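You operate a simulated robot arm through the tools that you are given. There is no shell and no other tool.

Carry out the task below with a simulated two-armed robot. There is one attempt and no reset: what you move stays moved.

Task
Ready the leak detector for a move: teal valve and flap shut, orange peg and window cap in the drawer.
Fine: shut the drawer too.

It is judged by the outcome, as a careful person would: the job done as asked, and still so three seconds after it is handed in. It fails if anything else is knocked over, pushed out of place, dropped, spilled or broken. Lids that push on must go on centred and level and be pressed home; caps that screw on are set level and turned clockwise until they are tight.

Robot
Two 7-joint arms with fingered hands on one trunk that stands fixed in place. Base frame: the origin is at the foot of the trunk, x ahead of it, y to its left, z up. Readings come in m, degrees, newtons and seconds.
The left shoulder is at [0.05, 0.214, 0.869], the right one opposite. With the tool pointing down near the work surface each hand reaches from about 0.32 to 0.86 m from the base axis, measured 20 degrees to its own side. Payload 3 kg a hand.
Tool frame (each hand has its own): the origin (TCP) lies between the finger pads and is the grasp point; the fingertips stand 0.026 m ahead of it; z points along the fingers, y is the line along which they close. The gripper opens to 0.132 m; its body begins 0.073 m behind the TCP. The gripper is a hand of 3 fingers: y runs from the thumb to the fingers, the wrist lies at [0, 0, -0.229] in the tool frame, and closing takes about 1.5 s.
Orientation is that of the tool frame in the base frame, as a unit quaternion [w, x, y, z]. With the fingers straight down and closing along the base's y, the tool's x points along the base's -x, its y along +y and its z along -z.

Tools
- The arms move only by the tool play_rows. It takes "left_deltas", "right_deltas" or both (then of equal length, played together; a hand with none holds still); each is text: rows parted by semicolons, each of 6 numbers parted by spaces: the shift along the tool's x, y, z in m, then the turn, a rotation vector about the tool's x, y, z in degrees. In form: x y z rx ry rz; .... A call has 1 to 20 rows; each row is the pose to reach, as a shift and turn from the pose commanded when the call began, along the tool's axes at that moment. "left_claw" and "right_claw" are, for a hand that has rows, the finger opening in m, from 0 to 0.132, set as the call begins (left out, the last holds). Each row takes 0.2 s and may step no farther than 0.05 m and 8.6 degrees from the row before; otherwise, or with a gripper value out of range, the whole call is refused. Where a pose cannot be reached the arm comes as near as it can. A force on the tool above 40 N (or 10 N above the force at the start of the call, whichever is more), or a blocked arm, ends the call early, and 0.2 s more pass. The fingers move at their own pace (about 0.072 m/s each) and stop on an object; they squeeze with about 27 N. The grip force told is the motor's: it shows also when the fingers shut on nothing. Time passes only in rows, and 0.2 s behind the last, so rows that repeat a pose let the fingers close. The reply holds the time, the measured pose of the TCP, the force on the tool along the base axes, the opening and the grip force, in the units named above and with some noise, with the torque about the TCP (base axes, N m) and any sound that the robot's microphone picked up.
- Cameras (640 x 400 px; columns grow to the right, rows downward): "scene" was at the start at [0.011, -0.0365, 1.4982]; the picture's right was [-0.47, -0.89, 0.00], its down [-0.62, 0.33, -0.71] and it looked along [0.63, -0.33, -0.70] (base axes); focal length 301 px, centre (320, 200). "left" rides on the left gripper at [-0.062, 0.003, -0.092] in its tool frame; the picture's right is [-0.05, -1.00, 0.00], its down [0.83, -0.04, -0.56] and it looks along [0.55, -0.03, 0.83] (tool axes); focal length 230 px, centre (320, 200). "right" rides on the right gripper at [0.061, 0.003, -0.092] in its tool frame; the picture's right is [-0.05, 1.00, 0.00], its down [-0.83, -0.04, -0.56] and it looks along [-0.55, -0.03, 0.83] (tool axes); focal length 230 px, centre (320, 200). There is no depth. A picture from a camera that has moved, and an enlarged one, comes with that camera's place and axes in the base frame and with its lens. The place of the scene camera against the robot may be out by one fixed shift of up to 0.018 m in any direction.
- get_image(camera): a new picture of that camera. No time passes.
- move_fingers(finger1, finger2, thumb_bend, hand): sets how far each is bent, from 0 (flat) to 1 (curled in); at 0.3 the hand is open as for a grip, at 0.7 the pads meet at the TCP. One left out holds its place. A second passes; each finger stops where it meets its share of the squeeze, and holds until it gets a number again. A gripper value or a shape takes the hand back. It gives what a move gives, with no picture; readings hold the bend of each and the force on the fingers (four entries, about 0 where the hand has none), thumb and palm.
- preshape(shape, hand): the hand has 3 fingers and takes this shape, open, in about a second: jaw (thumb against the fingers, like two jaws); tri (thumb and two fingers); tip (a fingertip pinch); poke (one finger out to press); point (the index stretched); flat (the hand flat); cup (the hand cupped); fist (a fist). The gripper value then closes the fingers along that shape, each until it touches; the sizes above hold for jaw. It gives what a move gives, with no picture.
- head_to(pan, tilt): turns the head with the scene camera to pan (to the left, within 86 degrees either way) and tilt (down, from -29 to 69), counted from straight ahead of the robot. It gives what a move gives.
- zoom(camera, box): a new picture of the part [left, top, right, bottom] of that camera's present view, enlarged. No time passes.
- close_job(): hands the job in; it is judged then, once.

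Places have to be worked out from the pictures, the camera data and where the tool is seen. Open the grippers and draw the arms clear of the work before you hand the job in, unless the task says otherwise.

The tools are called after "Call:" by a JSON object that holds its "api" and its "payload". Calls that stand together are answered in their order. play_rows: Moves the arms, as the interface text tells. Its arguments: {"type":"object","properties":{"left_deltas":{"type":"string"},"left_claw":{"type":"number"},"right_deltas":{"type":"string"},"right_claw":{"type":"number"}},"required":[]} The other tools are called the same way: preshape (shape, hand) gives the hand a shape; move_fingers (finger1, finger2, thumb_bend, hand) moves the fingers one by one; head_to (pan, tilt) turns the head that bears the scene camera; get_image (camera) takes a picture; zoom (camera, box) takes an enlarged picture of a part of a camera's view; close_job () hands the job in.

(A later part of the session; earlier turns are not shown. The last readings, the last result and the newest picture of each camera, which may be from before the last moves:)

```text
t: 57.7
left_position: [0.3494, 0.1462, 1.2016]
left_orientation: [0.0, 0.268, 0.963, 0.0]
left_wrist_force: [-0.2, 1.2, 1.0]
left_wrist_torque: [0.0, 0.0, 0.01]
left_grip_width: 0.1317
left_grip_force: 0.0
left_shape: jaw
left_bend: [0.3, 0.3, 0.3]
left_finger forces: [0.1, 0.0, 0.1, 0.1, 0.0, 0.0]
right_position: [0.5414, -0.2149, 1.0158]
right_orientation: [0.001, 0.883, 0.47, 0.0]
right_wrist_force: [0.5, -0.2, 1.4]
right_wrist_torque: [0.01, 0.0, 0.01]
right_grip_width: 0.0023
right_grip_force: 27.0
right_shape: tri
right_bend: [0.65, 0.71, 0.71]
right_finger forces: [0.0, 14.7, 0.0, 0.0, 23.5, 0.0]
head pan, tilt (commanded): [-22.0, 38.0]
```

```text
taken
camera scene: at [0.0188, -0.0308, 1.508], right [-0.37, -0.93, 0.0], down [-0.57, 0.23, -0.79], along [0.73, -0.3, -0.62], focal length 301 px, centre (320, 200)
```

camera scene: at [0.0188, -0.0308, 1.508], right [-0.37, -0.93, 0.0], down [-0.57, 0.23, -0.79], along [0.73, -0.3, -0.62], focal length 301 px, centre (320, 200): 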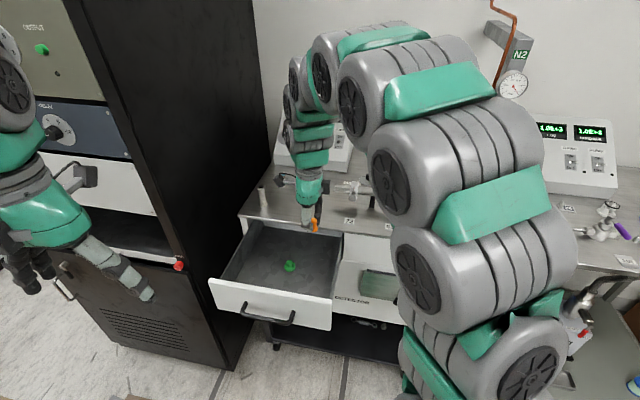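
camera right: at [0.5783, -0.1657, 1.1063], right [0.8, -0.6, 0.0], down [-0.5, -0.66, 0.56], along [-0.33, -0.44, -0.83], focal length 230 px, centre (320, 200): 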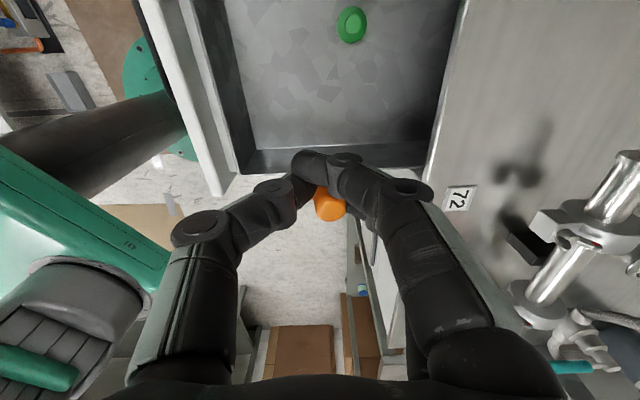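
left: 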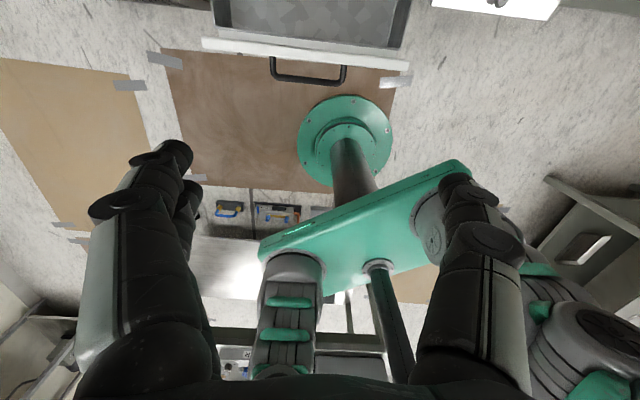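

The position over the drawer looks right (wall 7 cm to the right, green stopper 8 cm to the left). I lower the peg toward the drawer floor.

Call:
{"api": "play_rows", "payload": {"right_deltas": "0 0 0.045 0 0 0; 0 0 0.09 0 0 0; 0 0 0.135 0 0 0; 0 0 0.18 0 0 0; 0 0 0.21 0 0 0"}}

Call:
{"api": "get_image", "payload": {"camera": "right"}}

Call:
{"api": "zoom", "payload": {"camera": "scene", "box": [240, 190, 370, 310]}}

```text
t: 58.9
left_position: [0.3506, 0.1473, 1.2013]
left_orientation: [0.0, 0.268, 0.963, 0.0]
left_wrist_force: [0.2, -0.5, -0.1]
left_wrist_torque: [-0.02, 0.01, 0.01]
left_grip_width: 0.1318
left_grip_force: 0.1
left_shape: jaw
left_bend: [0.3, 0.3, 0.3]
left_finger forces: [0.0, 0.0, 0.0, 0.0, 0.1, 0.0]
right_position: [0.5419, -0.2141, 0.8026]
right_orientation: [0.0, 0.883, 0.469, 0.0]
right_wrist_force: [-0.9, -0.5, 1.0]
right_wrist_torque: [0.0, 0.04, -0.01]
right_grip_width: 0.0025
right_grip_force: 27.1
right_shape: tri
right_bend: [0.65, 0.71, 0.71]
right_finger forces: [0.1, 14.8, 0.0, 0.1, 24.8, 0.0]
head pan, tilt (commanded): [-22.0, 38.0]
```

```text
taken
camera right: at [0.5772, -0.1652, 0.8947], right [0.8, -0.6, 0.0], down [-0.5, -0.66, 0.56], along [-0.33, -0.44, -0.83], focal length 230 px, centre (320, 200)
```

right: 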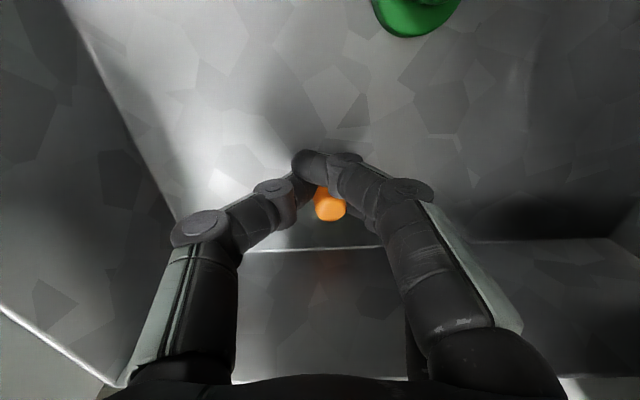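

```text
3.33 times, centred on (305, 250) of scene
camera zoom: at [0.0188, -0.0308, 1.508], right [-0.37, -0.93, 0.0], down [-0.57, 0.23, -0.79], along [0.73, -0.3, -0.62], focal length 1002 px, centre (370, 33)
```

zoom: 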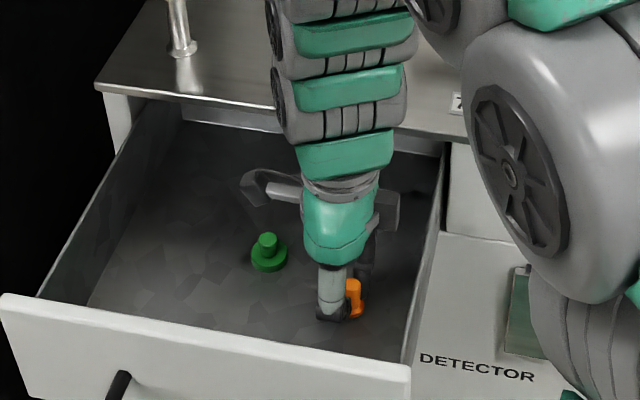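

Drawer floor works out to z≈0.765; the peg's base is about 9 mm above it. I lower in small steps, watching the force.

Call:
{"api": "play_rows", "payload": {"right_deltas": "0 0 0.003 0 0 0; 0 0 0.006 0 0 0; 0 0 0.006 0 0 0"}}

Call:
{"api": "zoom", "payload": {"camera": "scene", "box": [290, 240, 350, 300]}}

```text
t: 59.7
left_position: [0.3488, 0.1478, 1.2026]
left_orientation: [0.0, 0.268, 0.963, 0.0]
left_wrist_force: [0.5, 0.5, -0.4]
left_wrist_torque: [-0.04, 0.02, -0.01]
left_grip_width: 0.1321
left_grip_force: 0.0
left_shape: jaw
left_bend: [0.3, 0.3, 0.3]
left_finger forces: [0.1, 0.0, 0.1, 0.0, 0.1, 0.0]
right_position: [0.5431, -0.2149, 0.8002]
right_orientation: [0.0, 0.882, 0.471, 0.003]
right_wrist_force: [-2.0, -4.0, 24.4]
right_wrist_torque: [-0.51, -0.08, -0.05]
right_grip_width: 0.0048
right_grip_force: 27.0
right_shape: tri
right_bend: [0.65, 0.73, 0.72]
right_finger forces: [0.0, 30.3, 0.0, 0.0, 29.5, 0.0]
head pan, tilt (commanded): [-22.0, 38.0]
stopped in row 3 (right hand): the force on the tool passed its limit at 41 N (the readings are from after the stop); the commanded pose is now the measured one
```

```text
6.67 times, centred on (320, 270) of scene
camera zoom: at [0.0185, -0.0308, 1.508], right [-0.37, -0.93, 0.0], down [-0.57, 0.23, -0.79], along [0.73, -0.3, -0.62], focal length 2004 px, centre (320, -267)
```

zoom: 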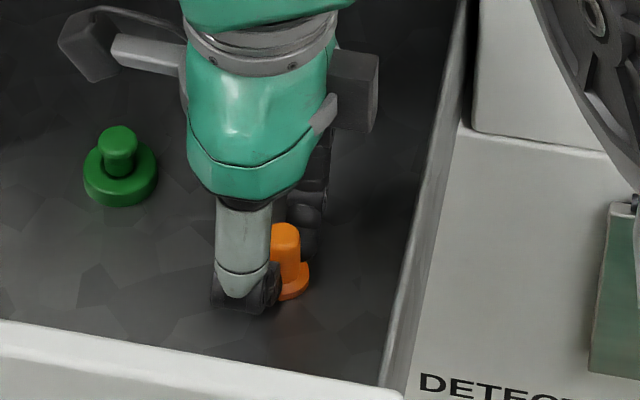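

The peg has touched the drawer floor (a bit firmly). I ease up 2 mm and open the fingers to release it.

Call:
{"api": "play_rows", "payload": {"right_deltas": "0 0 -0.002 0 0 0; 0 0 -0.002 0 0 0"}}

Call:
{"api": "zoom", "payload": {"camera": "scene", "box": [290, 240, 350, 300]}}

```text
t: 60.3
left_position: [0.3492, 0.1477, 1.202]
left_orientation: [0.0, 0.268, 0.963, 0.0]
left_wrist_force: [-0.4, 0.2, -0.5]
left_wrist_torque: [0.03, 0.03, -0.02]
left_grip_width: 0.1318
left_grip_force: 0.0
left_shape: jaw
left_bend: [0.3, 0.3, 0.3]
left_finger forces: [0.1, 0.1, 0.0, 0.0, 0.0, 0.0]
right_position: [0.5419, -0.2141, 0.8017]
right_orientation: [0.001, 0.883, 0.47, 0.001]
right_wrist_force: [0.9, -0.8, 11.3]
right_wrist_torque: [-0.21, -0.09, 0.01]
right_grip_width: 0.0035
right_grip_force: 27.0
right_shape: tri
right_bend: [0.65, 0.72, 0.72]
right_finger forces: [0.0, 19.7, 0.0, 0.0, 26.0, 0.0]
head pan, tilt (commanded): [-22.0, 38.0]
```

```text
6.67 times, centred on (320, 270) of scene
camera zoom: at [0.0187, -0.0308, 1.508], right [-0.37, -0.93, 0.0], down [-0.57, 0.23, -0.79], along [0.73, -0.3, -0.62], focal length 2004 px, centre (320, -267)
```

zoom: 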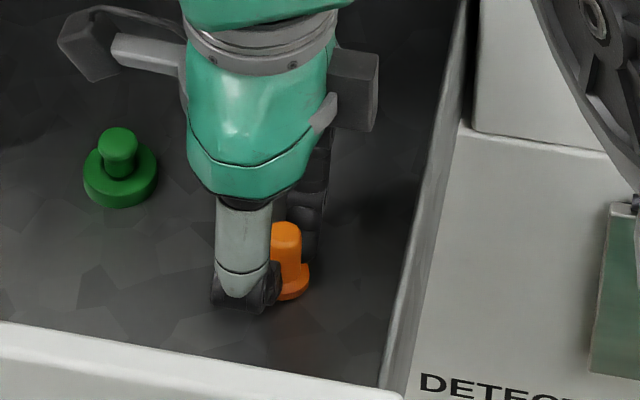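

Still 11 N of contact; I ease another 1.5 mm and then open.

Call:
{"api": "play_rows", "payload": {"right_deltas": "0 0 -0.0015 0 0 0; 0 0 -0.0015 0 0 0"}}

Call:
{"api": "play_rows", "payload": {"right_deltas": "0 0 0 0 0 0; 0 0 0 0 0 0; 0 0 0 0 0 0; 0 0 0 0 0 0; 0 0 0 0 0 0", "right_claw": 0.06}}

Call:
{"api": "get_image", "payload": {"camera": "right"}}

Call:
{"api": "zoom", "payload": {"camera": "scene", "box": [290, 240, 350, 300]}}

```text
t: 60.9
left_position: [0.3499, 0.1468, 1.2013]
left_orientation: [-0.001, 0.269, 0.963, 0.0]
left_wrist_force: [-0.1, -0.3, -0.4]
left_wrist_torque: [-0.01, -0.04, -0.02]
left_grip_width: 0.1319
left_grip_force: 0.1
left_shape: jaw
left_bend: [0.3, 0.3, 0.3]
left_finger forces: [0.0, 0.1, 0.0, 0.1, 0.0, 0.0]
right_position: [0.5428, -0.214, 0.8035]
right_orientation: [0.002, 0.882, 0.47, 0.001]
right_wrist_force: [1.3, 0.4, 2.3]
right_wrist_torque: [-0.05, -0.04, 0.01]
right_grip_width: 0.0021
right_grip_force: 26.8
right_shape: tri
right_bend: [0.65, 0.71, 0.72]
right_finger forces: [0.1, 13.4, 0.1, 0.0, 0.0, 0.0]
head pan, tilt (commanded): [-22.0, 38.0]
```

```text
t: 62.1
left_position: [0.3498, 0.1458, 1.201]
left_orientation: [-0.001, 0.268, 0.963, 0.0]
left_wrist_force: [-0.4, -0.2, -0.3]
left_wrist_torque: [0.0, 0.01, 0.01]
left_grip_width: 0.132
left_grip_force: 0.2
left_shape: jaw
left_bend: [0.3, 0.3, 0.3]
left_finger forces: [0.0, 0.0, 0.0, 0.1, 0.0, 0.0]
right_position: [0.543, -0.2134, 0.8015]
right_orientation: [0.001, 0.883, 0.47, 0.001]
right_wrist_force: [0.5, 0.6, 1.1]
right_wrist_torque: [-0.02, -0.04, 0.03]
right_grip_width: 0.0596
right_grip_force: 0.1
right_shape: tri
right_bend: [0.73, 0.73, 0.7]
right_finger forces: [0.1, 0.0, 0.0, 0.0, 0.0, 0.1]
head pan, tilt (commanded): [-22.0, 38.0]
```

```text
taken
camera right: at [0.5782, -0.1651, 0.8941], right [0.8, -0.6, 0.0], down [-0.5, -0.67, 0.55], along [-0.33, -0.44, -0.83], focal length 230 px, centre (320, 200)
```

right: 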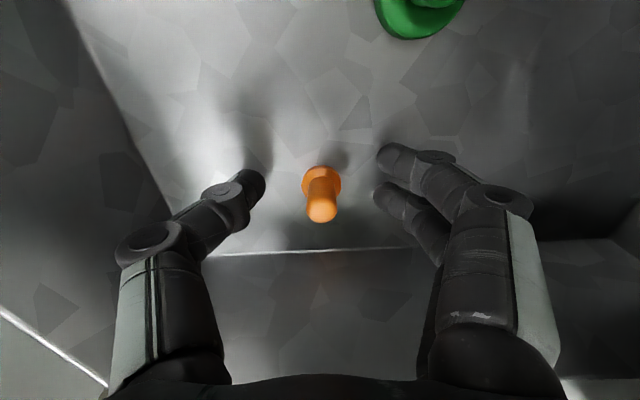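

```text
6.67 times, centred on (320, 270) of scene
camera zoom: at [0.0188, -0.0308, 1.508], right [-0.37, -0.93, 0.0], down [-0.57, 0.23, -0.79], along [0.73, -0.3, -0.62], focal length 2004 px, centre (320, -267)
```

zoom: 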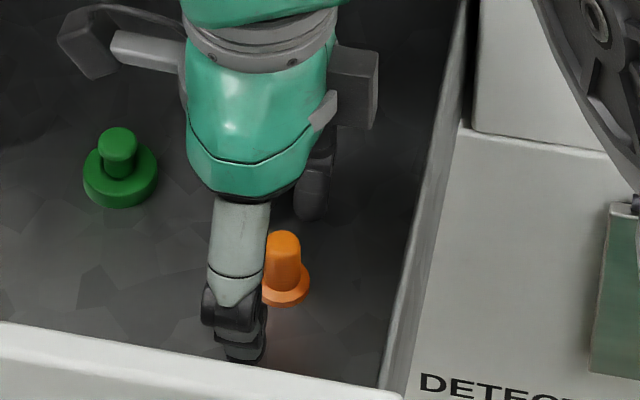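

The orange peg stands upright in the drawer. I rise straight up, then rotate the hand −124° so that it faces straight ahead for the window cap.

Call:
{"api": "play_rows", "payload": {"right_deltas": "0 0 -0.03 0 0 0; 0 0 -0.075 0 0 0; 0 0 -0.12 0 0 0; 0 0 -0.165 0 0 0; 0 0 -0.21 0 0 0; 0 0 -0.255 0 0 0; 0 0 -0.31 0 0 0"}}

Call:
{"api": "play_rows", "payload": {"right_deltas": "0 0 -0.03 0 0 0; 0 0 -0.075 0 0 0; 0 0 -0.12 0 0 0; 0 0 -0.165 0 0 0; 0 0 -0.21 0 0 0; 0 0 -0.255 0 0 0; 0 0 -0.3 0 0 0"}}

```text
refused: row 7 steps farther than a row can; nothing moved
```

```text
t: 63.7
left_position: [0.3489, 0.147, 1.2011]
left_orientation: [0.0, 0.268, 0.963, 0.0]
left_wrist_force: [0.4, 0.0, 0.9]
left_wrist_torque: [-0.01, 0.02, -0.02]
left_grip_width: 0.1319
left_grip_force: 0.1
left_shape: jaw
left_bend: [0.3, 0.3, 0.3]
left_finger forces: [0.0, 0.1, 0.0, 0.1, 0.0, 0.0]
right_position: [0.543, -0.215, 1.1048]
right_orientation: [0.002, 0.883, 0.47, 0.003]
right_wrist_force: [0.1, -0.1, 0.4]
right_wrist_torque: [0.01, -0.07, 0.01]
right_grip_width: 0.0598
right_grip_force: 0.1
right_shape: tri
right_bend: [0.73, 0.73, 0.7]
right_finger forces: [0.0, 0.0, 0.1, 0.0, 0.0, 0.1]
head pan, tilt (commanded): [-22.0, 38.0]
```

Now I rotate the hand about its axis by −124° in free space.

Call:
{"api": "play_rows", "payload": {"right_deltas": "0 0 0 0 0 -8.3; 0 0 0 0 0 -16.6; 0 0 0 0 0 -24.9; 0 0 0 0 0 -33.2; 0 0 0 0 0 -41.5; 0 0 0 0 0 -49.8; 0 0 0 0 0 -58.1; 0 0 0 0 0 -66.4; 0 0 0 0 0 -74.7; 0 0 0 0 0 -83; 0 0 0 0 0 -91.3; 0 0 0 0 0 -99.6; 0 0 0 0 0 -107.9; 0 0 0 0 0 -116.2; 0 0 0 0 0 -124", "right_claw": 0.09}}

Call:
{"api": "preshape", "payload": {"hand": "right", "shape": "jaw"}}

Call:
{"api": "get_image", "payload": {"camera": "right"}}

Call:
{"api": "get_image", "payload": {"camera": "scene"}}

```text
t: 66.9
left_position: [0.3481, 0.1462, 1.2016]
left_orientation: [0.0, 0.268, 0.963, 0.0]
left_wrist_force: [-0.5, -1.2, 0.7]
left_wrist_torque: [-0.02, 0.0, 0.01]
left_grip_width: 0.1321
left_grip_force: 0.0
left_shape: jaw
left_bend: [0.3, 0.3, 0.3]
left_finger forces: [0.0, 0.1, 0.1, 0.1, 0.0, 0.0]
right_position: [0.5408, -0.2145, 1.1026]
right_orientation: [0.001, -0.002, 1.0, 0.0]
right_wrist_force: [0.2, 0.2, 0.0]
right_wrist_torque: [-0.01, -0.03, 0.0]
right_grip_width: 0.0894
right_grip_force: 0.0
right_shape: tri
right_bend: [0.69, 0.69, 0.66]
right_finger forces: [0.0, 0.0, 0.0, 0.1, 0.1, 0.1]
head pan, tilt (commanded): [-22.0, 38.0]
```

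```text
t: 67.8
left_position: [0.3505, 0.1467, 1.2006]
left_orientation: [0.0, 0.268, 0.964, 0.0]
left_wrist_force: [-0.3, 0.1, 0.6]
left_wrist_torque: [-0.01, -0.01, -0.02]
left_grip_width: 0.1318
left_grip_force: 0.0
left_shape: jaw
left_bend: [0.3, 0.3, 0.3]
left_finger forces: [0.0, 0.0, 0.0, 0.0, 0.1, 0.1]
right_position: [0.5417, -0.2139, 1.1032]
right_orientation: [0.001, 0.0, 1.0, 0.0]
right_wrist_force: [-0.1, -1.1, 0.6]
right_wrist_torque: [0.02, -0.01, 0.0]
right_grip_width: 0.1315
right_grip_force: 0.0
right_shape: jaw
right_bend: [0.3, 0.3, 0.3]
right_finger forces: [0.0, 0.0, 0.0, 0.0, 0.0, 0.1]
head pan, tilt (commanded): [-22.0, 38.0]
```

```text
taken
camera right: at [0.4787, -0.2117, 1.1939], right [0.05, 1.0, 0.0], down [0.83, -0.04, 0.56], along [0.56, -0.03, -0.83], focal length 230 px, centre (320, 200)
```

right: 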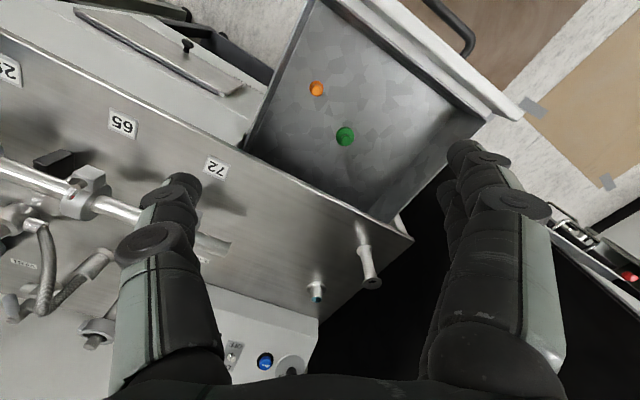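

```text
taken
camera scene: at [0.0188, -0.0308, 1.508], right [-0.37, -0.93, 0.0], down [-0.57, 0.23, -0.79], along [0.73, -0.3, -0.62], focal length 301 px, centre (320, 200)
```

scene: 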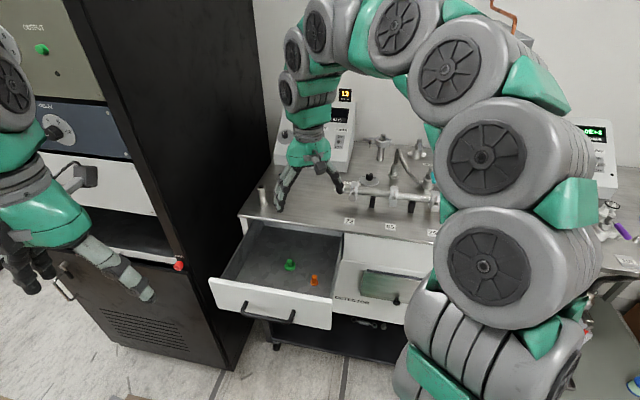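

The hand now faces straight ahead. I zoom on the flap (to verify it is flat) and on the window cap.

Call:
{"api": "zoom", "payload": {"camera": "right", "box": [40, 0, 280, 150]}}

Call:
{"api": "zoom", "payload": {"camera": "right", "box": [270, 200, 430, 330]}}

Call:
{"api": "zoom", "payload": {"camera": "scene", "box": [320, 220, 480, 350]}}

```text
2.67 times, centred on (160, 75) of right
camera zoom: at [0.4787, -0.2117, 1.1939], right [0.05, 1.0, 0.0], down [0.83, -0.04, 0.56], along [0.56, -0.03, -0.83], focal length 614 px, centre (747, 533)
```

zoom: 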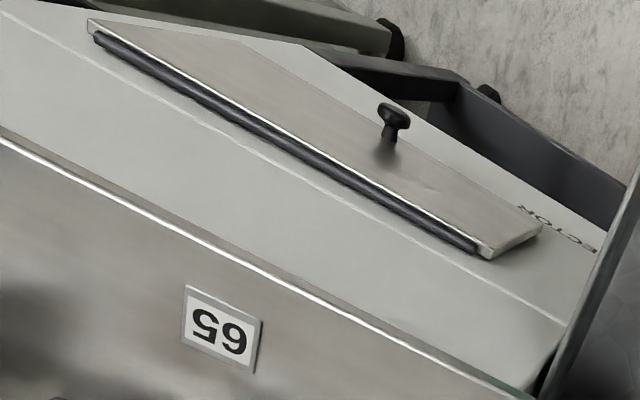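

```text
3.08 times, centred on (350, 265) of right
camera zoom: at [0.4787, -0.2117, 1.1939], right [0.05, 1.0, 0.0], down [0.83, -0.04, 0.56], along [0.56, -0.03, -0.83], focal length 708 px, centre (228, 0)
```

zoom: 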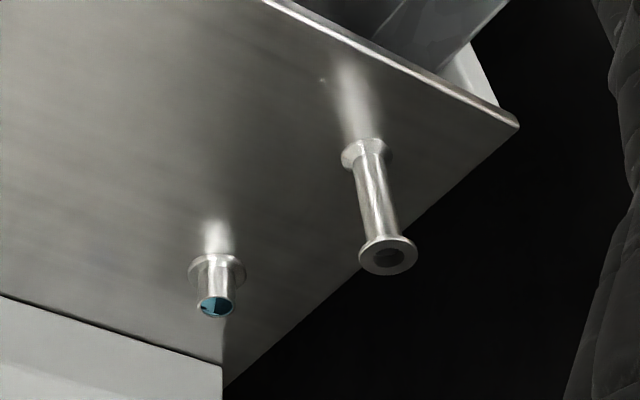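

```text
3.08 times, centred on (400, 285) of scene
camera zoom: at [0.0188, -0.0308, 1.508], right [-0.37, -0.93, 0.0], down [-0.57, 0.23, -0.79], along [0.73, -0.3, -0.62], focal length 925 px, centre (74, -62)
```

zoom: 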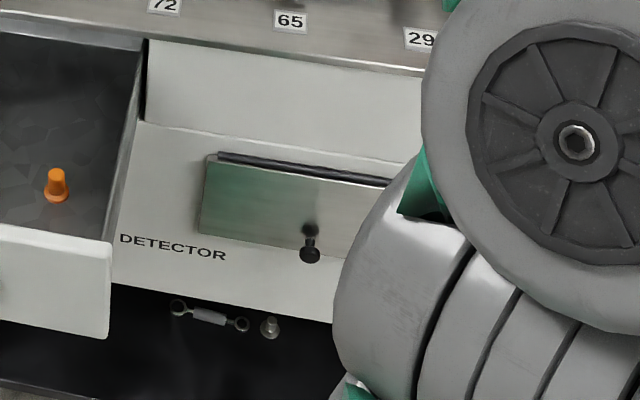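

The flap lies flat on the panel: shut. The window cap is at about (0.892, −0.241), top z≈0.929; the nipple is well to its left-front. I move above the cap while tilting the hand 22° forward.

Call:
{"api": "play_rows", "payload": {"right_deltas": "-0.04 -0.0034 0.004 0 -2.75 0; -0.08 -0.0068 0.008 0 -5.5 0; -0.12 -0.0102 0.012 0 -8.25 0; -0.16 -0.0136 0.018 0 -11 0; -0.2 -0.017 0.026 0 -13.75 0; -0.24 -0.0203 0.036 0 -16.5 0; -0.28 -0.0237 0.05 0 -19.25 0; -0.32 -0.0271 0.065 0 -22 0", "right_claw": 0.09}}

Call:
{"api": "get_image", "payload": {"camera": "right"}}

Call:
{"api": "zoom", "payload": {"camera": "scene", "box": [220, 80, 380, 220]}}

```text
t: 69.6
left_position: [0.3495, 0.1466, 1.2009]
left_orientation: [0.001, 0.268, 0.963, 0.0]
left_wrist_force: [-1.0, 0.4, 0.5]
left_wrist_torque: [0.0, 0.03, -0.02]
left_grip_width: 0.132
left_grip_force: 0.0
left_shape: jaw
left_bend: [0.3, 0.3, 0.3]
left_finger forces: [0.0, 0.0, 0.0, 0.0, 0.1, 0.1]
right_position: [0.8626, -0.2382, 1.0401]
right_orientation: [0.192, -0.002, 0.981, 0.0]
right_wrist_force: [-0.2, -0.9, 0.1]
right_wrist_torque: [0.0, 0.0, 0.0]
right_grip_width: 0.0902
right_grip_force: 0.1
right_shape: jaw
right_bend: [0.68, 0.68, 0.65]
right_finger forces: [0.1, 0.1, 0.0, 0.0, 0.1, 0.1]
head pan, tilt (commanded): [-22.0, 38.0]
```

```text
taken
camera right: at [0.7701, -0.2363, 1.1003], right [0.05, 1.0, 0.02], down [0.56, -0.04, 0.83], along [0.83, -0.03, -0.56], focal length 230 px, centre (320, 200)
```

right: 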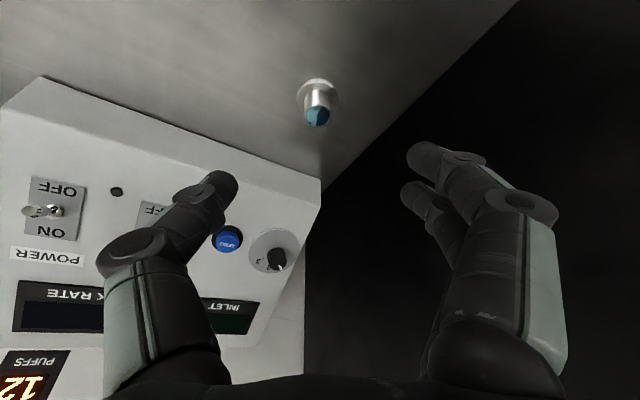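

```text
2.86 times, centred on (300, 150) of scene
camera zoom: at [0.0188, -0.0308, 1.508], right [-0.37, -0.93, 0.0], down [-0.57, 0.23, -0.79], along [0.73, -0.3, -0.62], focal length 859 px, centre (377, 343)
```

zoom: 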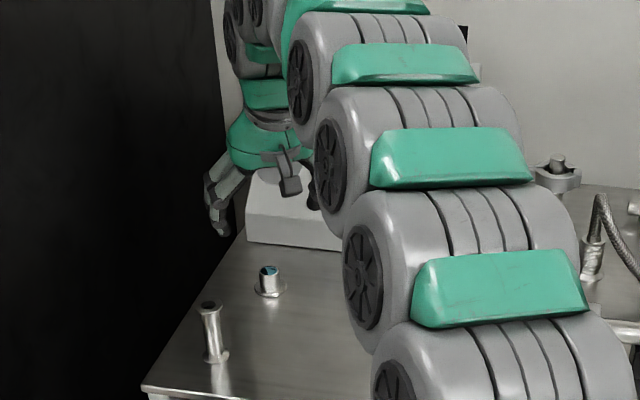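

Cap in view between thumb and fingers. I zoom to refine its position.

Call:
{"api": "zoom", "payload": {"camera": "right", "box": [270, 60, 370, 140]}}

```text
5.00 times, centred on (320, 100) of right
camera zoom: at [0.7701, -0.2363, 1.1003], right [0.05, 1.0, 0.02], down [0.56, -0.04, 0.83], along [0.83, -0.03, -0.56], focal length 1150 px, centre (320, 700)
```

zoom: 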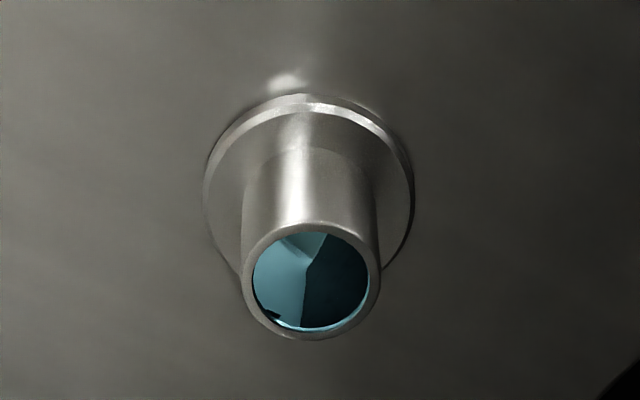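

The cap axis is at about (0.894, −0.240), body 24 mm, flange 39 mm. I descend so the pads straddle the body just above the flange.

Call:
{"api": "play_rows", "payload": {"right_deltas": "0.0054 -0.0006 0.036 0 0 0; 0.0109 -0.0012 0.072 0 0 0; 0.0145 -0.0016 0.096 0 0 0; 0.0163 -0.0018 0.1079 0 0 0; 0.0163 -0.0018 0.1079 0 0 0"}}

Call:
{"api": "get_image", "payload": {"camera": "right"}}

Call:
{"api": "zoom", "payload": {"camera": "scene", "box": [230, 120, 330, 210]}}

```text
t: 70.8
left_position: [0.35, 0.1472, 1.2002]
left_orientation: [0.0, 0.268, 0.963, 0.001]
left_wrist_force: [-0.6, -0.4, 0.1]
left_wrist_torque: [-0.03, 0.0, -0.01]
left_grip_width: 0.1318
left_grip_force: 0.0
left_shape: jaw
left_bend: [0.3, 0.3, 0.3]
left_finger forces: [0.1, 0.0, 0.1, 0.0, 0.0, 0.1]
right_position: [0.8875, -0.243, 0.9327]
right_orientation: [0.193, -0.001, 0.981, 0.0]
right_wrist_force: [1.2, 0.2, 0.3]
right_wrist_torque: [-0.02, -0.03, 0.0]
right_grip_width: 0.0903
right_grip_force: 0.0
right_shape: jaw
right_bend: [0.68, 0.68, 0.65]
right_finger forces: [0.0, 0.0, 0.0, 0.0, 0.0, 0.0]
head pan, tilt (commanded): [-22.0, 38.0]
```

```text
taken
camera right: at [0.7949, -0.2396, 0.9946], right [0.05, 1.0, 0.02], down [0.56, -0.04, 0.83], along [0.83, -0.03, -0.56], focal length 230 px, centre (320, 200)
```

right: 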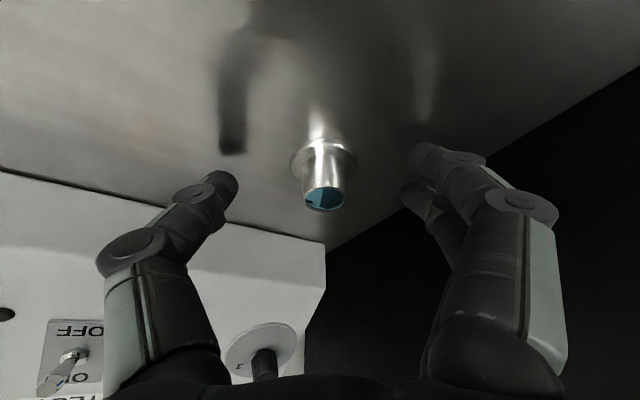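

```text
4.44 times, centred on (280, 165) of scene
camera zoom: at [0.0188, -0.0308, 1.508], right [-0.37, -0.93, 0.0], down [-0.57, 0.23, -0.79], along [0.73, -0.3, -0.62], focal length 1336 px, centre (498, 356)
```

zoom: 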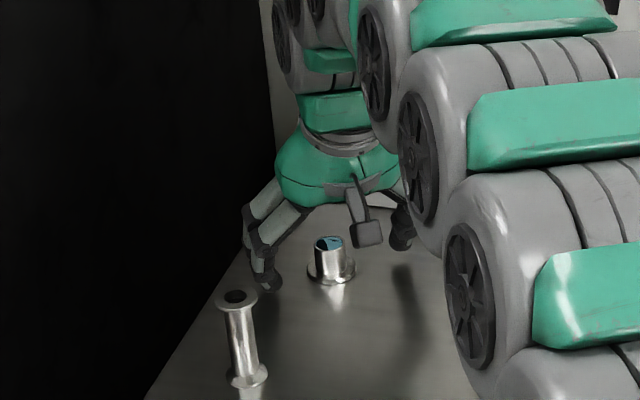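

Nearly centred; a shift of (+4, +1.5) mm aligns it best. Then I close the jaw on the cap's body.

Call:
{"api": "play_rows", "payload": {"right_deltas": "0.004 0.0015 -0.0015 0 0 0; 0.004 0.0015 -0.0015 0 0 0"}}

Call:
{"api": "play_rows", "payload": {"right_deltas": "0 0 0 0 0 0; 0 0 0 0 0 0; 0 0 0 0 0 0; 0 0 0 0 0 0; 0 0 0 0 0 0; 0 0 0 0 0 0; 0 0 0 0 0 0; 0 0 0 0 0 0", "right_claw": 0.0}}

Call:
{"api": "zoom", "payload": {"camera": "right", "box": [230, 110, 430, 260]}}

Call:
{"api": "zoom", "payload": {"camera": "scene", "box": [260, 150, 320, 200]}}

```text
t: 71.4
left_position: [0.3496, 0.1471, 1.2014]
left_orientation: [0.0, 0.268, 0.963, 0.0]
left_wrist_force: [0.2, 0.2, 0.7]
left_wrist_torque: [-0.01, 0.0, 0.0]
left_grip_width: 0.1319
left_grip_force: 0.1
left_shape: jaw
left_bend: [0.3, 0.3, 0.3]
left_finger forces: [0.1, 0.0, 0.1, 0.0, 0.1, 0.0]
right_position: [0.8824, -0.2411, 0.9333]
right_orientation: [0.194, -0.001, 0.981, 0.0]
right_wrist_force: [-0.6, 0.0, 0.2]
right_wrist_torque: [0.01, 0.0, -0.01]
right_grip_width: 0.0905
right_grip_force: 0.1
right_shape: jaw
right_bend: [0.68, 0.68, 0.65]
right_finger forces: [0.0, 0.0, 0.0, 0.0, 0.0, 0.0]
head pan, tilt (commanded): [-22.0, 38.0]
```

```text
t: 73.2
left_position: [0.3496, 0.1473, 1.2015]
left_orientation: [0.0, 0.267, 0.964, 0.0]
left_wrist_force: [0.7, 0.3, 0.9]
left_wrist_torque: [0.0, -0.01, -0.01]
left_grip_width: 0.1321
left_grip_force: 0.1
left_shape: jaw
left_bend: [0.3, 0.3, 0.3]
left_finger forces: [0.0, 0.1, 0.0, 0.1, 0.1, 0.0]
right_position: [0.8832, -0.2412, 0.9351]
right_orientation: [0.193, -0.002, 0.981, 0.001]
right_wrist_force: [-1.0, -0.5, 3.4]
right_wrist_torque: [0.05, -0.09, -0.01]
right_grip_width: 0.0094
right_grip_force: 27.2
right_shape: jaw
right_bend: [0.74, 0.71, 0.7]
right_finger forces: [0.0, 19.2, 0.0, 0.0, 23.2, 0.1]
head pan, tilt (commanded): [-22.0, 38.0]
```

```text
2.67 times, centred on (330, 185) of right
camera zoom: at [0.7902, -0.2385, 0.9946], right [0.05, 1.0, 0.02], down [0.56, -0.04, 0.83], along [0.83, -0.03, -0.56], focal length 614 px, centre (293, 240)
```

zoom: 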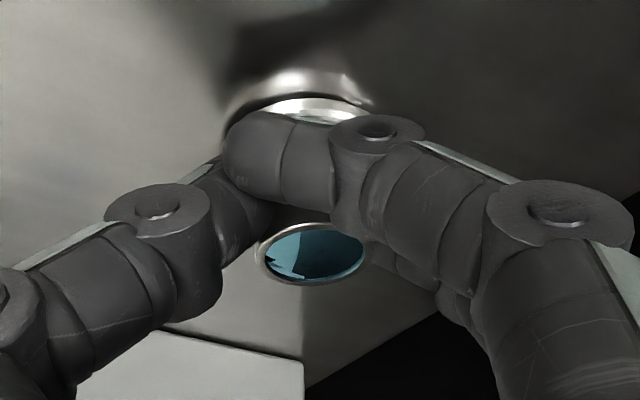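

```text
8.00 times, centred on (290, 175) of scene
camera zoom: at [0.0188, -0.0308, 1.508], right [-0.37, -0.93, 0.0], down [-0.57, 0.23, -0.79], along [0.73, -0.3, -0.62], focal length 2405 px, centre (560, 400)
```

zoom: 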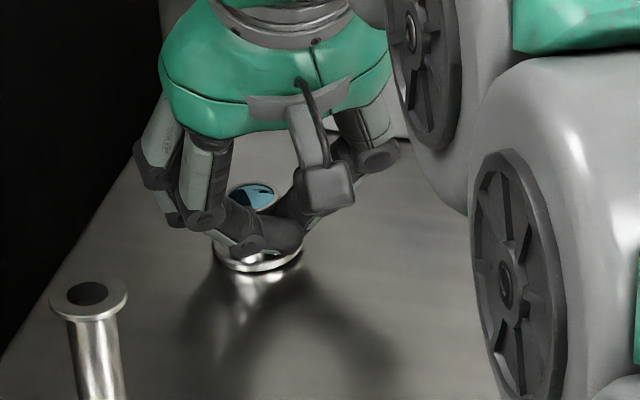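

Thumb and finger2 pinch the body (19–23 N) with finger1 in front as a guard. I lift a little to test.

Call:
{"api": "play_rows", "payload": {"right_deltas": "0.0019 0 -0.0046 0 0 0; 0.0056 0 -0.0139 0 0 0; 0.0112 0 -0.0278 0 0 0; 0.0112 0 -0.0278 0 0 0"}}

Call:
{"api": "zoom", "payload": {"camera": "scene", "box": [260, 140, 320, 200]}}

Call:
{"api": "zoom", "payload": {"camera": "right", "box": [230, 110, 430, 260]}}

```text
t: 74.2
left_position: [0.3494, 0.1471, 1.201]
left_orientation: [0.001, 0.268, 0.963, 0.0]
left_wrist_force: [0.6, -0.5, 0.0]
left_wrist_torque: [0.02, -0.02, 0.01]
left_grip_width: 0.1318
left_grip_force: 0.1
left_shape: jaw
left_bend: [0.3, 0.3, 0.3]
left_finger forces: [0.0, 0.0, 0.1, 0.0, 0.1, 0.0]
right_position: [0.8626, -0.2409, 0.9547]
right_orientation: [0.192, -0.001, 0.981, 0.0]
right_wrist_force: [-0.5, 0.0, -1.0]
right_wrist_torque: [-0.02, 0.02, 0.02]
right_grip_width: 0.0086
right_grip_force: 27.0
right_shape: jaw
right_bend: [0.74, 0.7, 0.7]
right_finger forces: [0.0, 18.8, 0.0, 0.0, 22.3, 0.0]
head pan, tilt (commanded): [-22.0, 38.0]
```

```text
6.67 times, centred on (290, 170) of scene
camera zoom: at [0.0188, -0.0308, 1.508], right [-0.37, -0.93, 0.0], down [-0.57, 0.23, -0.79], along [0.73, -0.3, -0.62], focal length 2004 px, centre (520, 400)
```

zoom: 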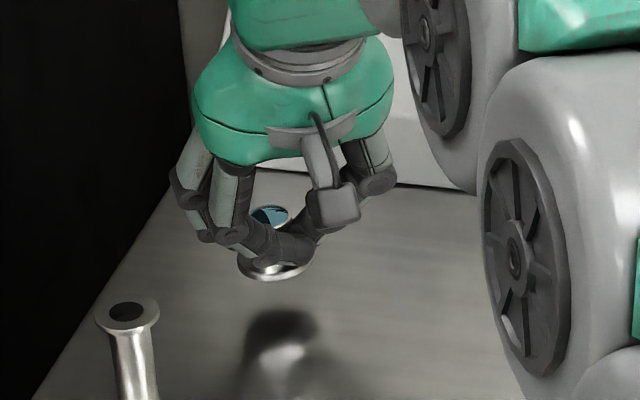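

```text
2.67 times, centred on (330, 185) of right
camera zoom: at [0.7698, -0.2383, 1.0159], right [0.05, 1.0, 0.02], down [0.56, -0.04, 0.83], along [0.83, -0.03, -0.56], focal length 614 px, centre (293, 240)
```

zoom: 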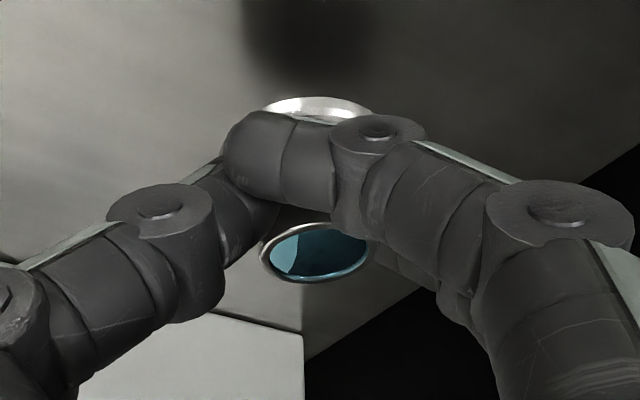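

The cap is held off the bench. I raise it, then carry it over the left part of the drawer while levelling the hand.

Call:
{"api": "play_rows", "payload": {"right_deltas": "-0.0131 0 -0.0324 0 0 0; -0.0263 0 -0.0649 0 0 0; -0.0394 0 -0.0973 0 0 0; -0.0071 0.0223 -0.1104 0 3.14 0; 0.0251 0.0446 -0.1234 0 6.28 0; 0.0574 0.0669 -0.1365 0 9.42 0; 0.0896 0.0893 -0.1495 0 12.56 0; 0.1219 0.1116 -0.1626 0 15.7 0; 0.1541 0.1339 -0.1756 0 18.84 0; 0.1864 0.1562 -0.1887 0 22.1 0"}}

Call:
{"api": "get_image", "payload": {"camera": "right"}}

Call:
{"api": "get_image", "payload": {"camera": "scene"}}

```text
t: 76.4
left_position: [0.3499, 0.1467, 1.2021]
left_orientation: [0.0, 0.268, 0.963, -0.001]
left_wrist_force: [-1.2, 0.4, 0.1]
left_wrist_torque: [-0.03, 0.05, 0.0]
left_grip_width: 0.1322
left_grip_force: 0.0
left_shape: jaw
left_bend: [0.3, 0.3, 0.3]
left_finger forces: [0.1, 0.1, 0.0, 0.0, 0.1, 0.0]
right_position: [0.6172, -0.0852, 1.0602]
right_orientation: [0.001, -0.001, 1.0, 0.001]
right_wrist_force: [-1.0, -0.5, -0.1]
right_wrist_torque: [0.0, 0.0, -0.04]
right_grip_width: 0.0085
right_grip_force: 27.5
right_shape: jaw
right_bend: [0.74, 0.7, 0.71]
right_finger forces: [0.0, 18.5, 0.0, 0.1, 22.2, 0.0]
head pan, tilt (commanded): [-22.0, 38.0]
```

```text
taken
camera right: at [0.5559, -0.0819, 1.1515], right [0.05, 1.0, 0.0], down [0.83, -0.04, 0.56], along [0.56, -0.03, -0.83], focal length 230 px, centre (320, 200)
```

right: 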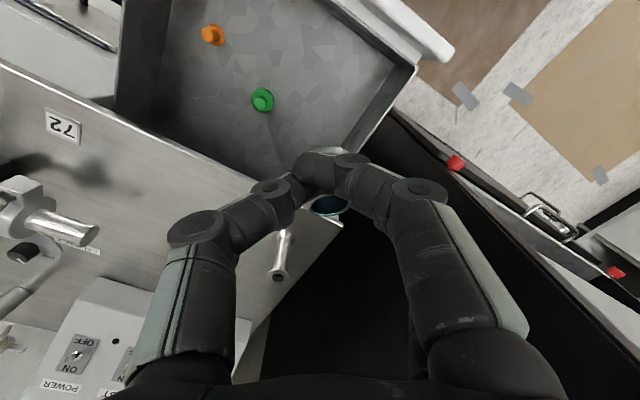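

```text
taken
camera scene: at [0.0188, -0.0309, 1.508], right [-0.37, -0.93, 0.0], down [-0.57, 0.23, -0.79], along [0.73, -0.3, -0.62], focal length 301 px, centre (320, 200)
```

scene: 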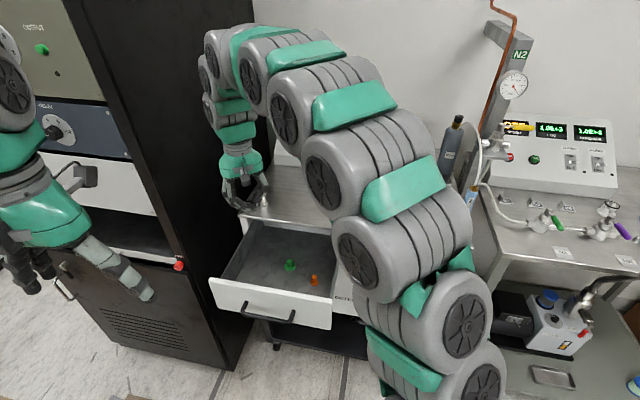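

The cap was gripped upright with the hand tilted 22°, so I must tilt back by −22° to set it down level. I also shift slightly deeper into the drawer to keep the hand camera clear of the drawer front.

Call:
{"api": "play_rows", "payload": {"right_deltas": "-0.0126 -0.0059 0.01 0 -7.33 0; -0.0252 -0.0119 0.03 0 -14.67 0; -0.0378 -0.0178 0.05 0 -22 0"}}

Call:
{"api": "get_image", "payload": {"camera": "right"}}

Call:
{"api": "zoom", "payload": {"camera": "scene", "box": [190, 150, 350, 330]}}

```text
t: 77.2
left_position: [0.3497, 0.1467, 1.2013]
left_orientation: [0.001, 0.268, 0.963, 0.0]
left_wrist_force: [0.1, -0.2, 0.9]
left_wrist_torque: [0.02, 0.02, 0.05]
left_grip_width: 0.132
left_grip_force: 0.1
left_shape: jaw
left_bend: [0.3, 0.3, 0.3]
left_finger forces: [0.0, 0.0, 0.1, 0.0, 0.1, 0.1]
right_position: [0.6574, -0.1019, 1.0094]
right_orientation: [0.193, -0.001, 0.981, 0.0]
right_wrist_force: [0.4, 0.2, -0.4]
right_wrist_torque: [0.01, 0.03, 0.0]
right_grip_width: 0.0086
right_grip_force: 27.4
right_shape: jaw
right_bend: [0.74, 0.7, 0.71]
right_finger forces: [0.1, 18.4, 0.0, 0.0, 22.3, 0.0]
head pan, tilt (commanded): [-22.0, 38.0]
```

```text
taken
camera right: at [0.5644, -0.0999, 1.0705], right [0.05, 1.0, 0.02], down [0.56, -0.04, 0.83], along [0.83, -0.03, -0.56], focal length 230 px, centre (320, 200)
```

right: 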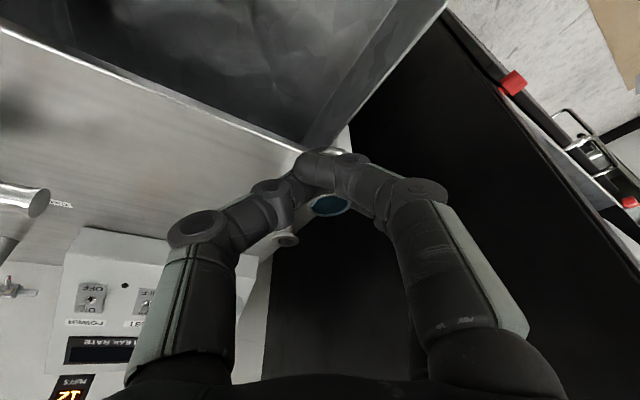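

```text
2.22 times, centred on (270, 240) of scene
camera zoom: at [0.0189, -0.0308, 1.508], right [-0.37, -0.93, 0.0], down [-0.57, 0.23, -0.79], along [0.73, -0.3, -0.62], focal length 668 px, centre (431, 111)
```

zoom: 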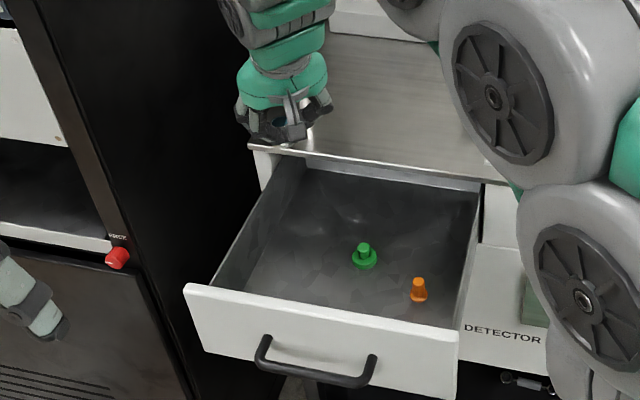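

Position is good: cap heading to l≈0.29, b2≈0.61 inside the drawer with clear margins. I lower straight down.

Call:
{"api": "play_rows", "payload": {"right_deltas": "0.015 0 0.0371 0 0 0; 0.03 0 0.0742 0 0 0; 0.045 0 0.1112 0 0 0; 0.06 0 0.1483 0 0 0; 0.0705 0 0.1743 0 0 0"}}

Call:
{"api": "zoom", "payload": {"camera": "scene", "box": [220, 200, 340, 320]}}

Call:
{"api": "get_image", "payload": {"camera": "right"}}

```text
t: 78.4
left_position: [0.3505, 0.1477, 1.2015]
left_orientation: [0.0, 0.268, 0.963, 0.001]
left_wrist_force: [0.0, -0.2, 0.2]
left_wrist_torque: [-0.02, -0.02, 0.01]
left_grip_width: 0.1318
left_grip_force: 0.1
left_shape: jaw
left_bend: [0.3, 0.3, 0.3]
left_finger forces: [0.1, 0.0, 0.0, 0.0, 0.0, 0.1]
right_position: [0.6567, -0.1036, 0.8215]
right_orientation: [0.191, -0.001, 0.982, 0.0]
right_wrist_force: [0.3, 0.7, 0.1]
right_wrist_torque: [0.0, -0.02, -0.02]
right_grip_width: 0.0084
right_grip_force: 26.7
right_shape: jaw
right_bend: [0.74, 0.7, 0.71]
right_finger forces: [0.1, 18.3, 0.1, 0.0, 22.3, 0.0]
head pan, tilt (commanded): [-22.0, 38.0]
```

```text
3.33 times, centred on (280, 260) of scene
camera zoom: at [0.0189, -0.0308, 1.508], right [-0.37, -0.93, 0.0], down [-0.57, 0.23, -0.79], along [0.73, -0.3, -0.62], focal length 1002 px, centre (453, 0)
```

zoom: 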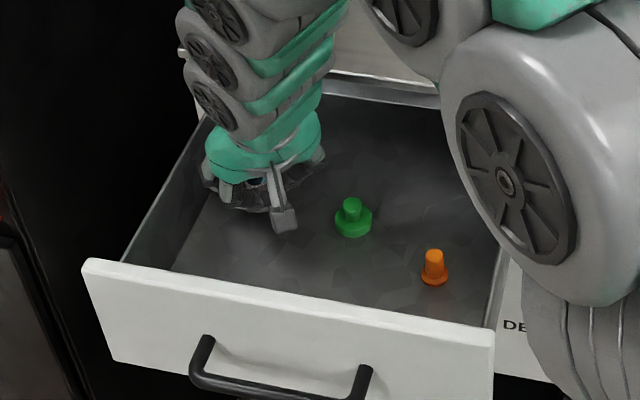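

```text
taken
camera right: at [0.5637, -0.101, 0.8821], right [0.05, 1.0, 0.02], down [0.56, -0.04, 0.83], along [0.83, -0.03, -0.56], focal length 230 px, centre (320, 200)
```

right: 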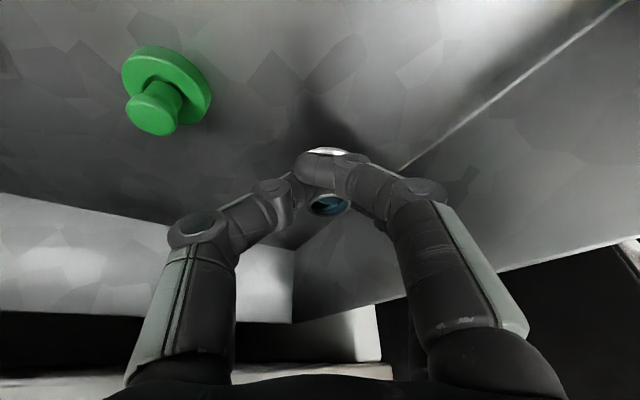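

Cap base is roughly 1 cm above the floor. I lower in 3 mm steps, checking force.

Call:
{"api": "play_rows", "payload": {"right_deltas": "0.0011 0 0.0028 0 0 0; 0.0023 0 0.0056 0 0 0; 0.0023 0 0.0056 0 0 0"}}

Call:
{"api": "play_rows", "payload": {"right_deltas": "0.0009 0 0.0023 0 0 0; 0.0009 0 0.0023 0 0 0"}}

```text
t: 79.2
left_position: [0.3488, 0.1465, 1.2021]
left_orientation: [0.0, 0.269, 0.963, -0.001]
left_wrist_force: [0.2, 0.1, -1.1]
left_wrist_torque: [0.03, 0.04, 0.0]
left_grip_width: 0.1316
left_grip_force: 0.0
left_shape: jaw
left_bend: [0.3, 0.3, 0.3]
left_finger forces: [0.1, 0.0, 0.0, 0.0, 0.1, 0.1]
right_position: [0.6561, -0.1038, 0.8156]
right_orientation: [0.191, -0.001, 0.982, 0.0]
right_wrist_force: [0.2, 0.1, -0.2]
right_wrist_torque: [-0.02, 0.01, 0.01]
right_grip_width: 0.0084
right_grip_force: 27.2
right_shape: jaw
right_bend: [0.74, 0.7, 0.71]
right_finger forces: [0.0, 18.2, 0.0, 0.0, 22.4, 0.1]
head pan, tilt (commanded): [-22.0, 38.0]
```

```text
t: 79.8
left_position: [0.3491, 0.147, 1.2024]
left_orientation: [0.0, 0.268, 0.963, 0.001]
left_wrist_force: [0.1, 0.4, 0.4]
left_wrist_torque: [-0.01, 0.02, -0.03]
left_grip_width: 0.1318
left_grip_force: 0.1
left_shape: jaw
left_bend: [0.3, 0.3, 0.3]
left_finger forces: [0.0, 0.0, 0.0, 0.1, 0.1, 0.1]
right_position: [0.6572, -0.1033, 0.8123]
right_orientation: [0.192, -0.001, 0.981, 0.0]
right_wrist_force: [-0.5, -0.3, -0.7]
right_wrist_torque: [0.01, 0.0, 0.02]
right_grip_width: 0.0085
right_grip_force: 26.3
right_shape: jaw
right_bend: [0.74, 0.7, 0.71]
right_finger forces: [0.0, 18.3, 0.0, 0.0, 22.3, 0.0]
head pan, tilt (commanded): [-22.0, 38.0]
```

No contact yet at z=0.812; I continue down in small steps.

Call:
{"api": "play_rows", "payload": {"right_deltas": "0.0009 0 0.0023 0 0 0; 0.0009 0 0.0023 0 0 0"}}

Call:
{"api": "play_rows", "payload": {"right_deltas": "0.0006 0 0.0014 0 0 0; 0.0006 0 0.0014 0 0 0"}}

Call:
{"api": "zoom", "payload": {"camera": "right", "box": [230, 110, 430, 260]}}

```text
t: 80.4
left_position: [0.349, 0.1468, 1.2019]
left_orientation: [0.0, 0.269, 0.963, 0.0]
left_wrist_force: [-0.2, -0.3, 0.0]
left_wrist_torque: [0.02, 0.04, 0.02]
left_grip_width: 0.1319
left_grip_force: 0.3
left_shape: jaw
left_bend: [0.3, 0.3, 0.3]
left_finger forces: [0.0, 0.0, 0.1, 0.1, 0.0, 0.0]
right_position: [0.6564, -0.1042, 0.8104]
right_orientation: [0.192, 0.0, 0.981, 0.001]
right_wrist_force: [-0.5, 0.3, -0.9]
right_wrist_torque: [-0.01, 0.01, 0.0]
right_grip_width: 0.0084
right_grip_force: 27.0
right_shape: jaw
right_bend: [0.74, 0.7, 0.71]
right_finger forces: [0.0, 18.3, 0.0, 0.0, 22.3, 0.0]
head pan, tilt (commanded): [-22.0, 38.0]
```

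```text
t: 81.0
left_position: [0.3498, 0.1456, 1.2013]
left_orientation: [0.0, 0.268, 0.963, 0.0]
left_wrist_force: [-0.1, 0.2, 0.2]
left_wrist_torque: [0.0, -0.04, -0.01]
left_grip_width: 0.1319
left_grip_force: 0.0
left_shape: jaw
left_bend: [0.3, 0.3, 0.3]
left_finger forces: [0.0, 0.0, 0.0, 0.0, 0.0, 0.1]
right_position: [0.6557, -0.1021, 0.81]
right_orientation: [0.192, -0.001, 0.981, 0.0]
right_wrist_force: [-0.6, 0.5, 1.8]
right_wrist_torque: [0.02, -0.05, 0.0]
right_grip_width: 0.0086
right_grip_force: 27.4
right_shape: jaw
right_bend: [0.74, 0.7, 0.71]
right_finger forces: [0.1, 18.3, 0.1, 0.0, 22.6, 0.0]
head pan, tilt (commanded): [-22.0, 38.0]
```

```text
2.67 times, centred on (330, 185) of right
camera zoom: at [0.564, -0.1004, 0.8697], right [0.05, 1.0, 0.02], down [0.56, -0.04, 0.83], along [0.83, -0.03, -0.56], focal length 614 px, centre (293, 240)
```

zoom: 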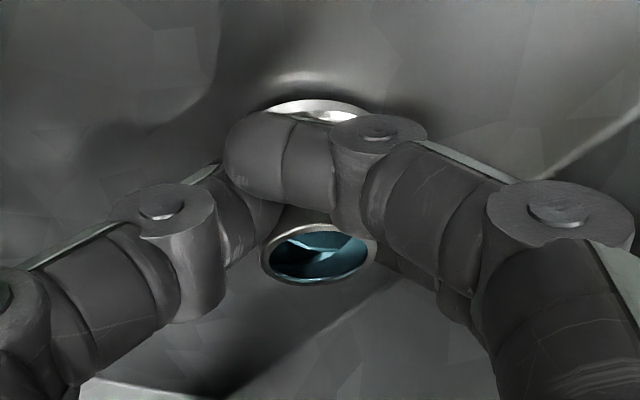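

A slight upward force begins to appear; one more 1.5 mm step to confirm contact.

Call:
{"api": "play_rows", "payload": {"right_deltas": "0.0006 0 0.0014 0 0 0; 0.0006 0 0.0014 0 0 0"}}

```text
t: 81.6
left_position: [0.3489, 0.1463, 1.202]
left_orientation: [0.0, 0.268, 0.963, 0.0]
left_wrist_force: [0.2, 0.2, -0.5]
left_wrist_torque: [-0.01, 0.0, -0.01]
left_grip_width: 0.1321
left_grip_force: 0.1
left_shape: jaw
left_bend: [0.3, 0.3, 0.3]
left_finger forces: [0.0, 0.0, 0.0, 0.0, 0.1, 0.1]
right_position: [0.6562, -0.1032, 0.8072]
right_orientation: [0.193, -0.001, 0.981, 0.0]
right_wrist_force: [-0.7, -1.3, 7.9]
right_wrist_torque: [0.1, -0.13, -0.02]
right_grip_width: 0.0087
right_grip_force: 27.3
right_shape: jaw
right_bend: [0.74, 0.7, 0.71]
right_finger forces: [0.1, 19.0, 0.1, 0.1, 24.8, 0.0]
head pan, tilt (commanded): [-22.0, 38.0]
```

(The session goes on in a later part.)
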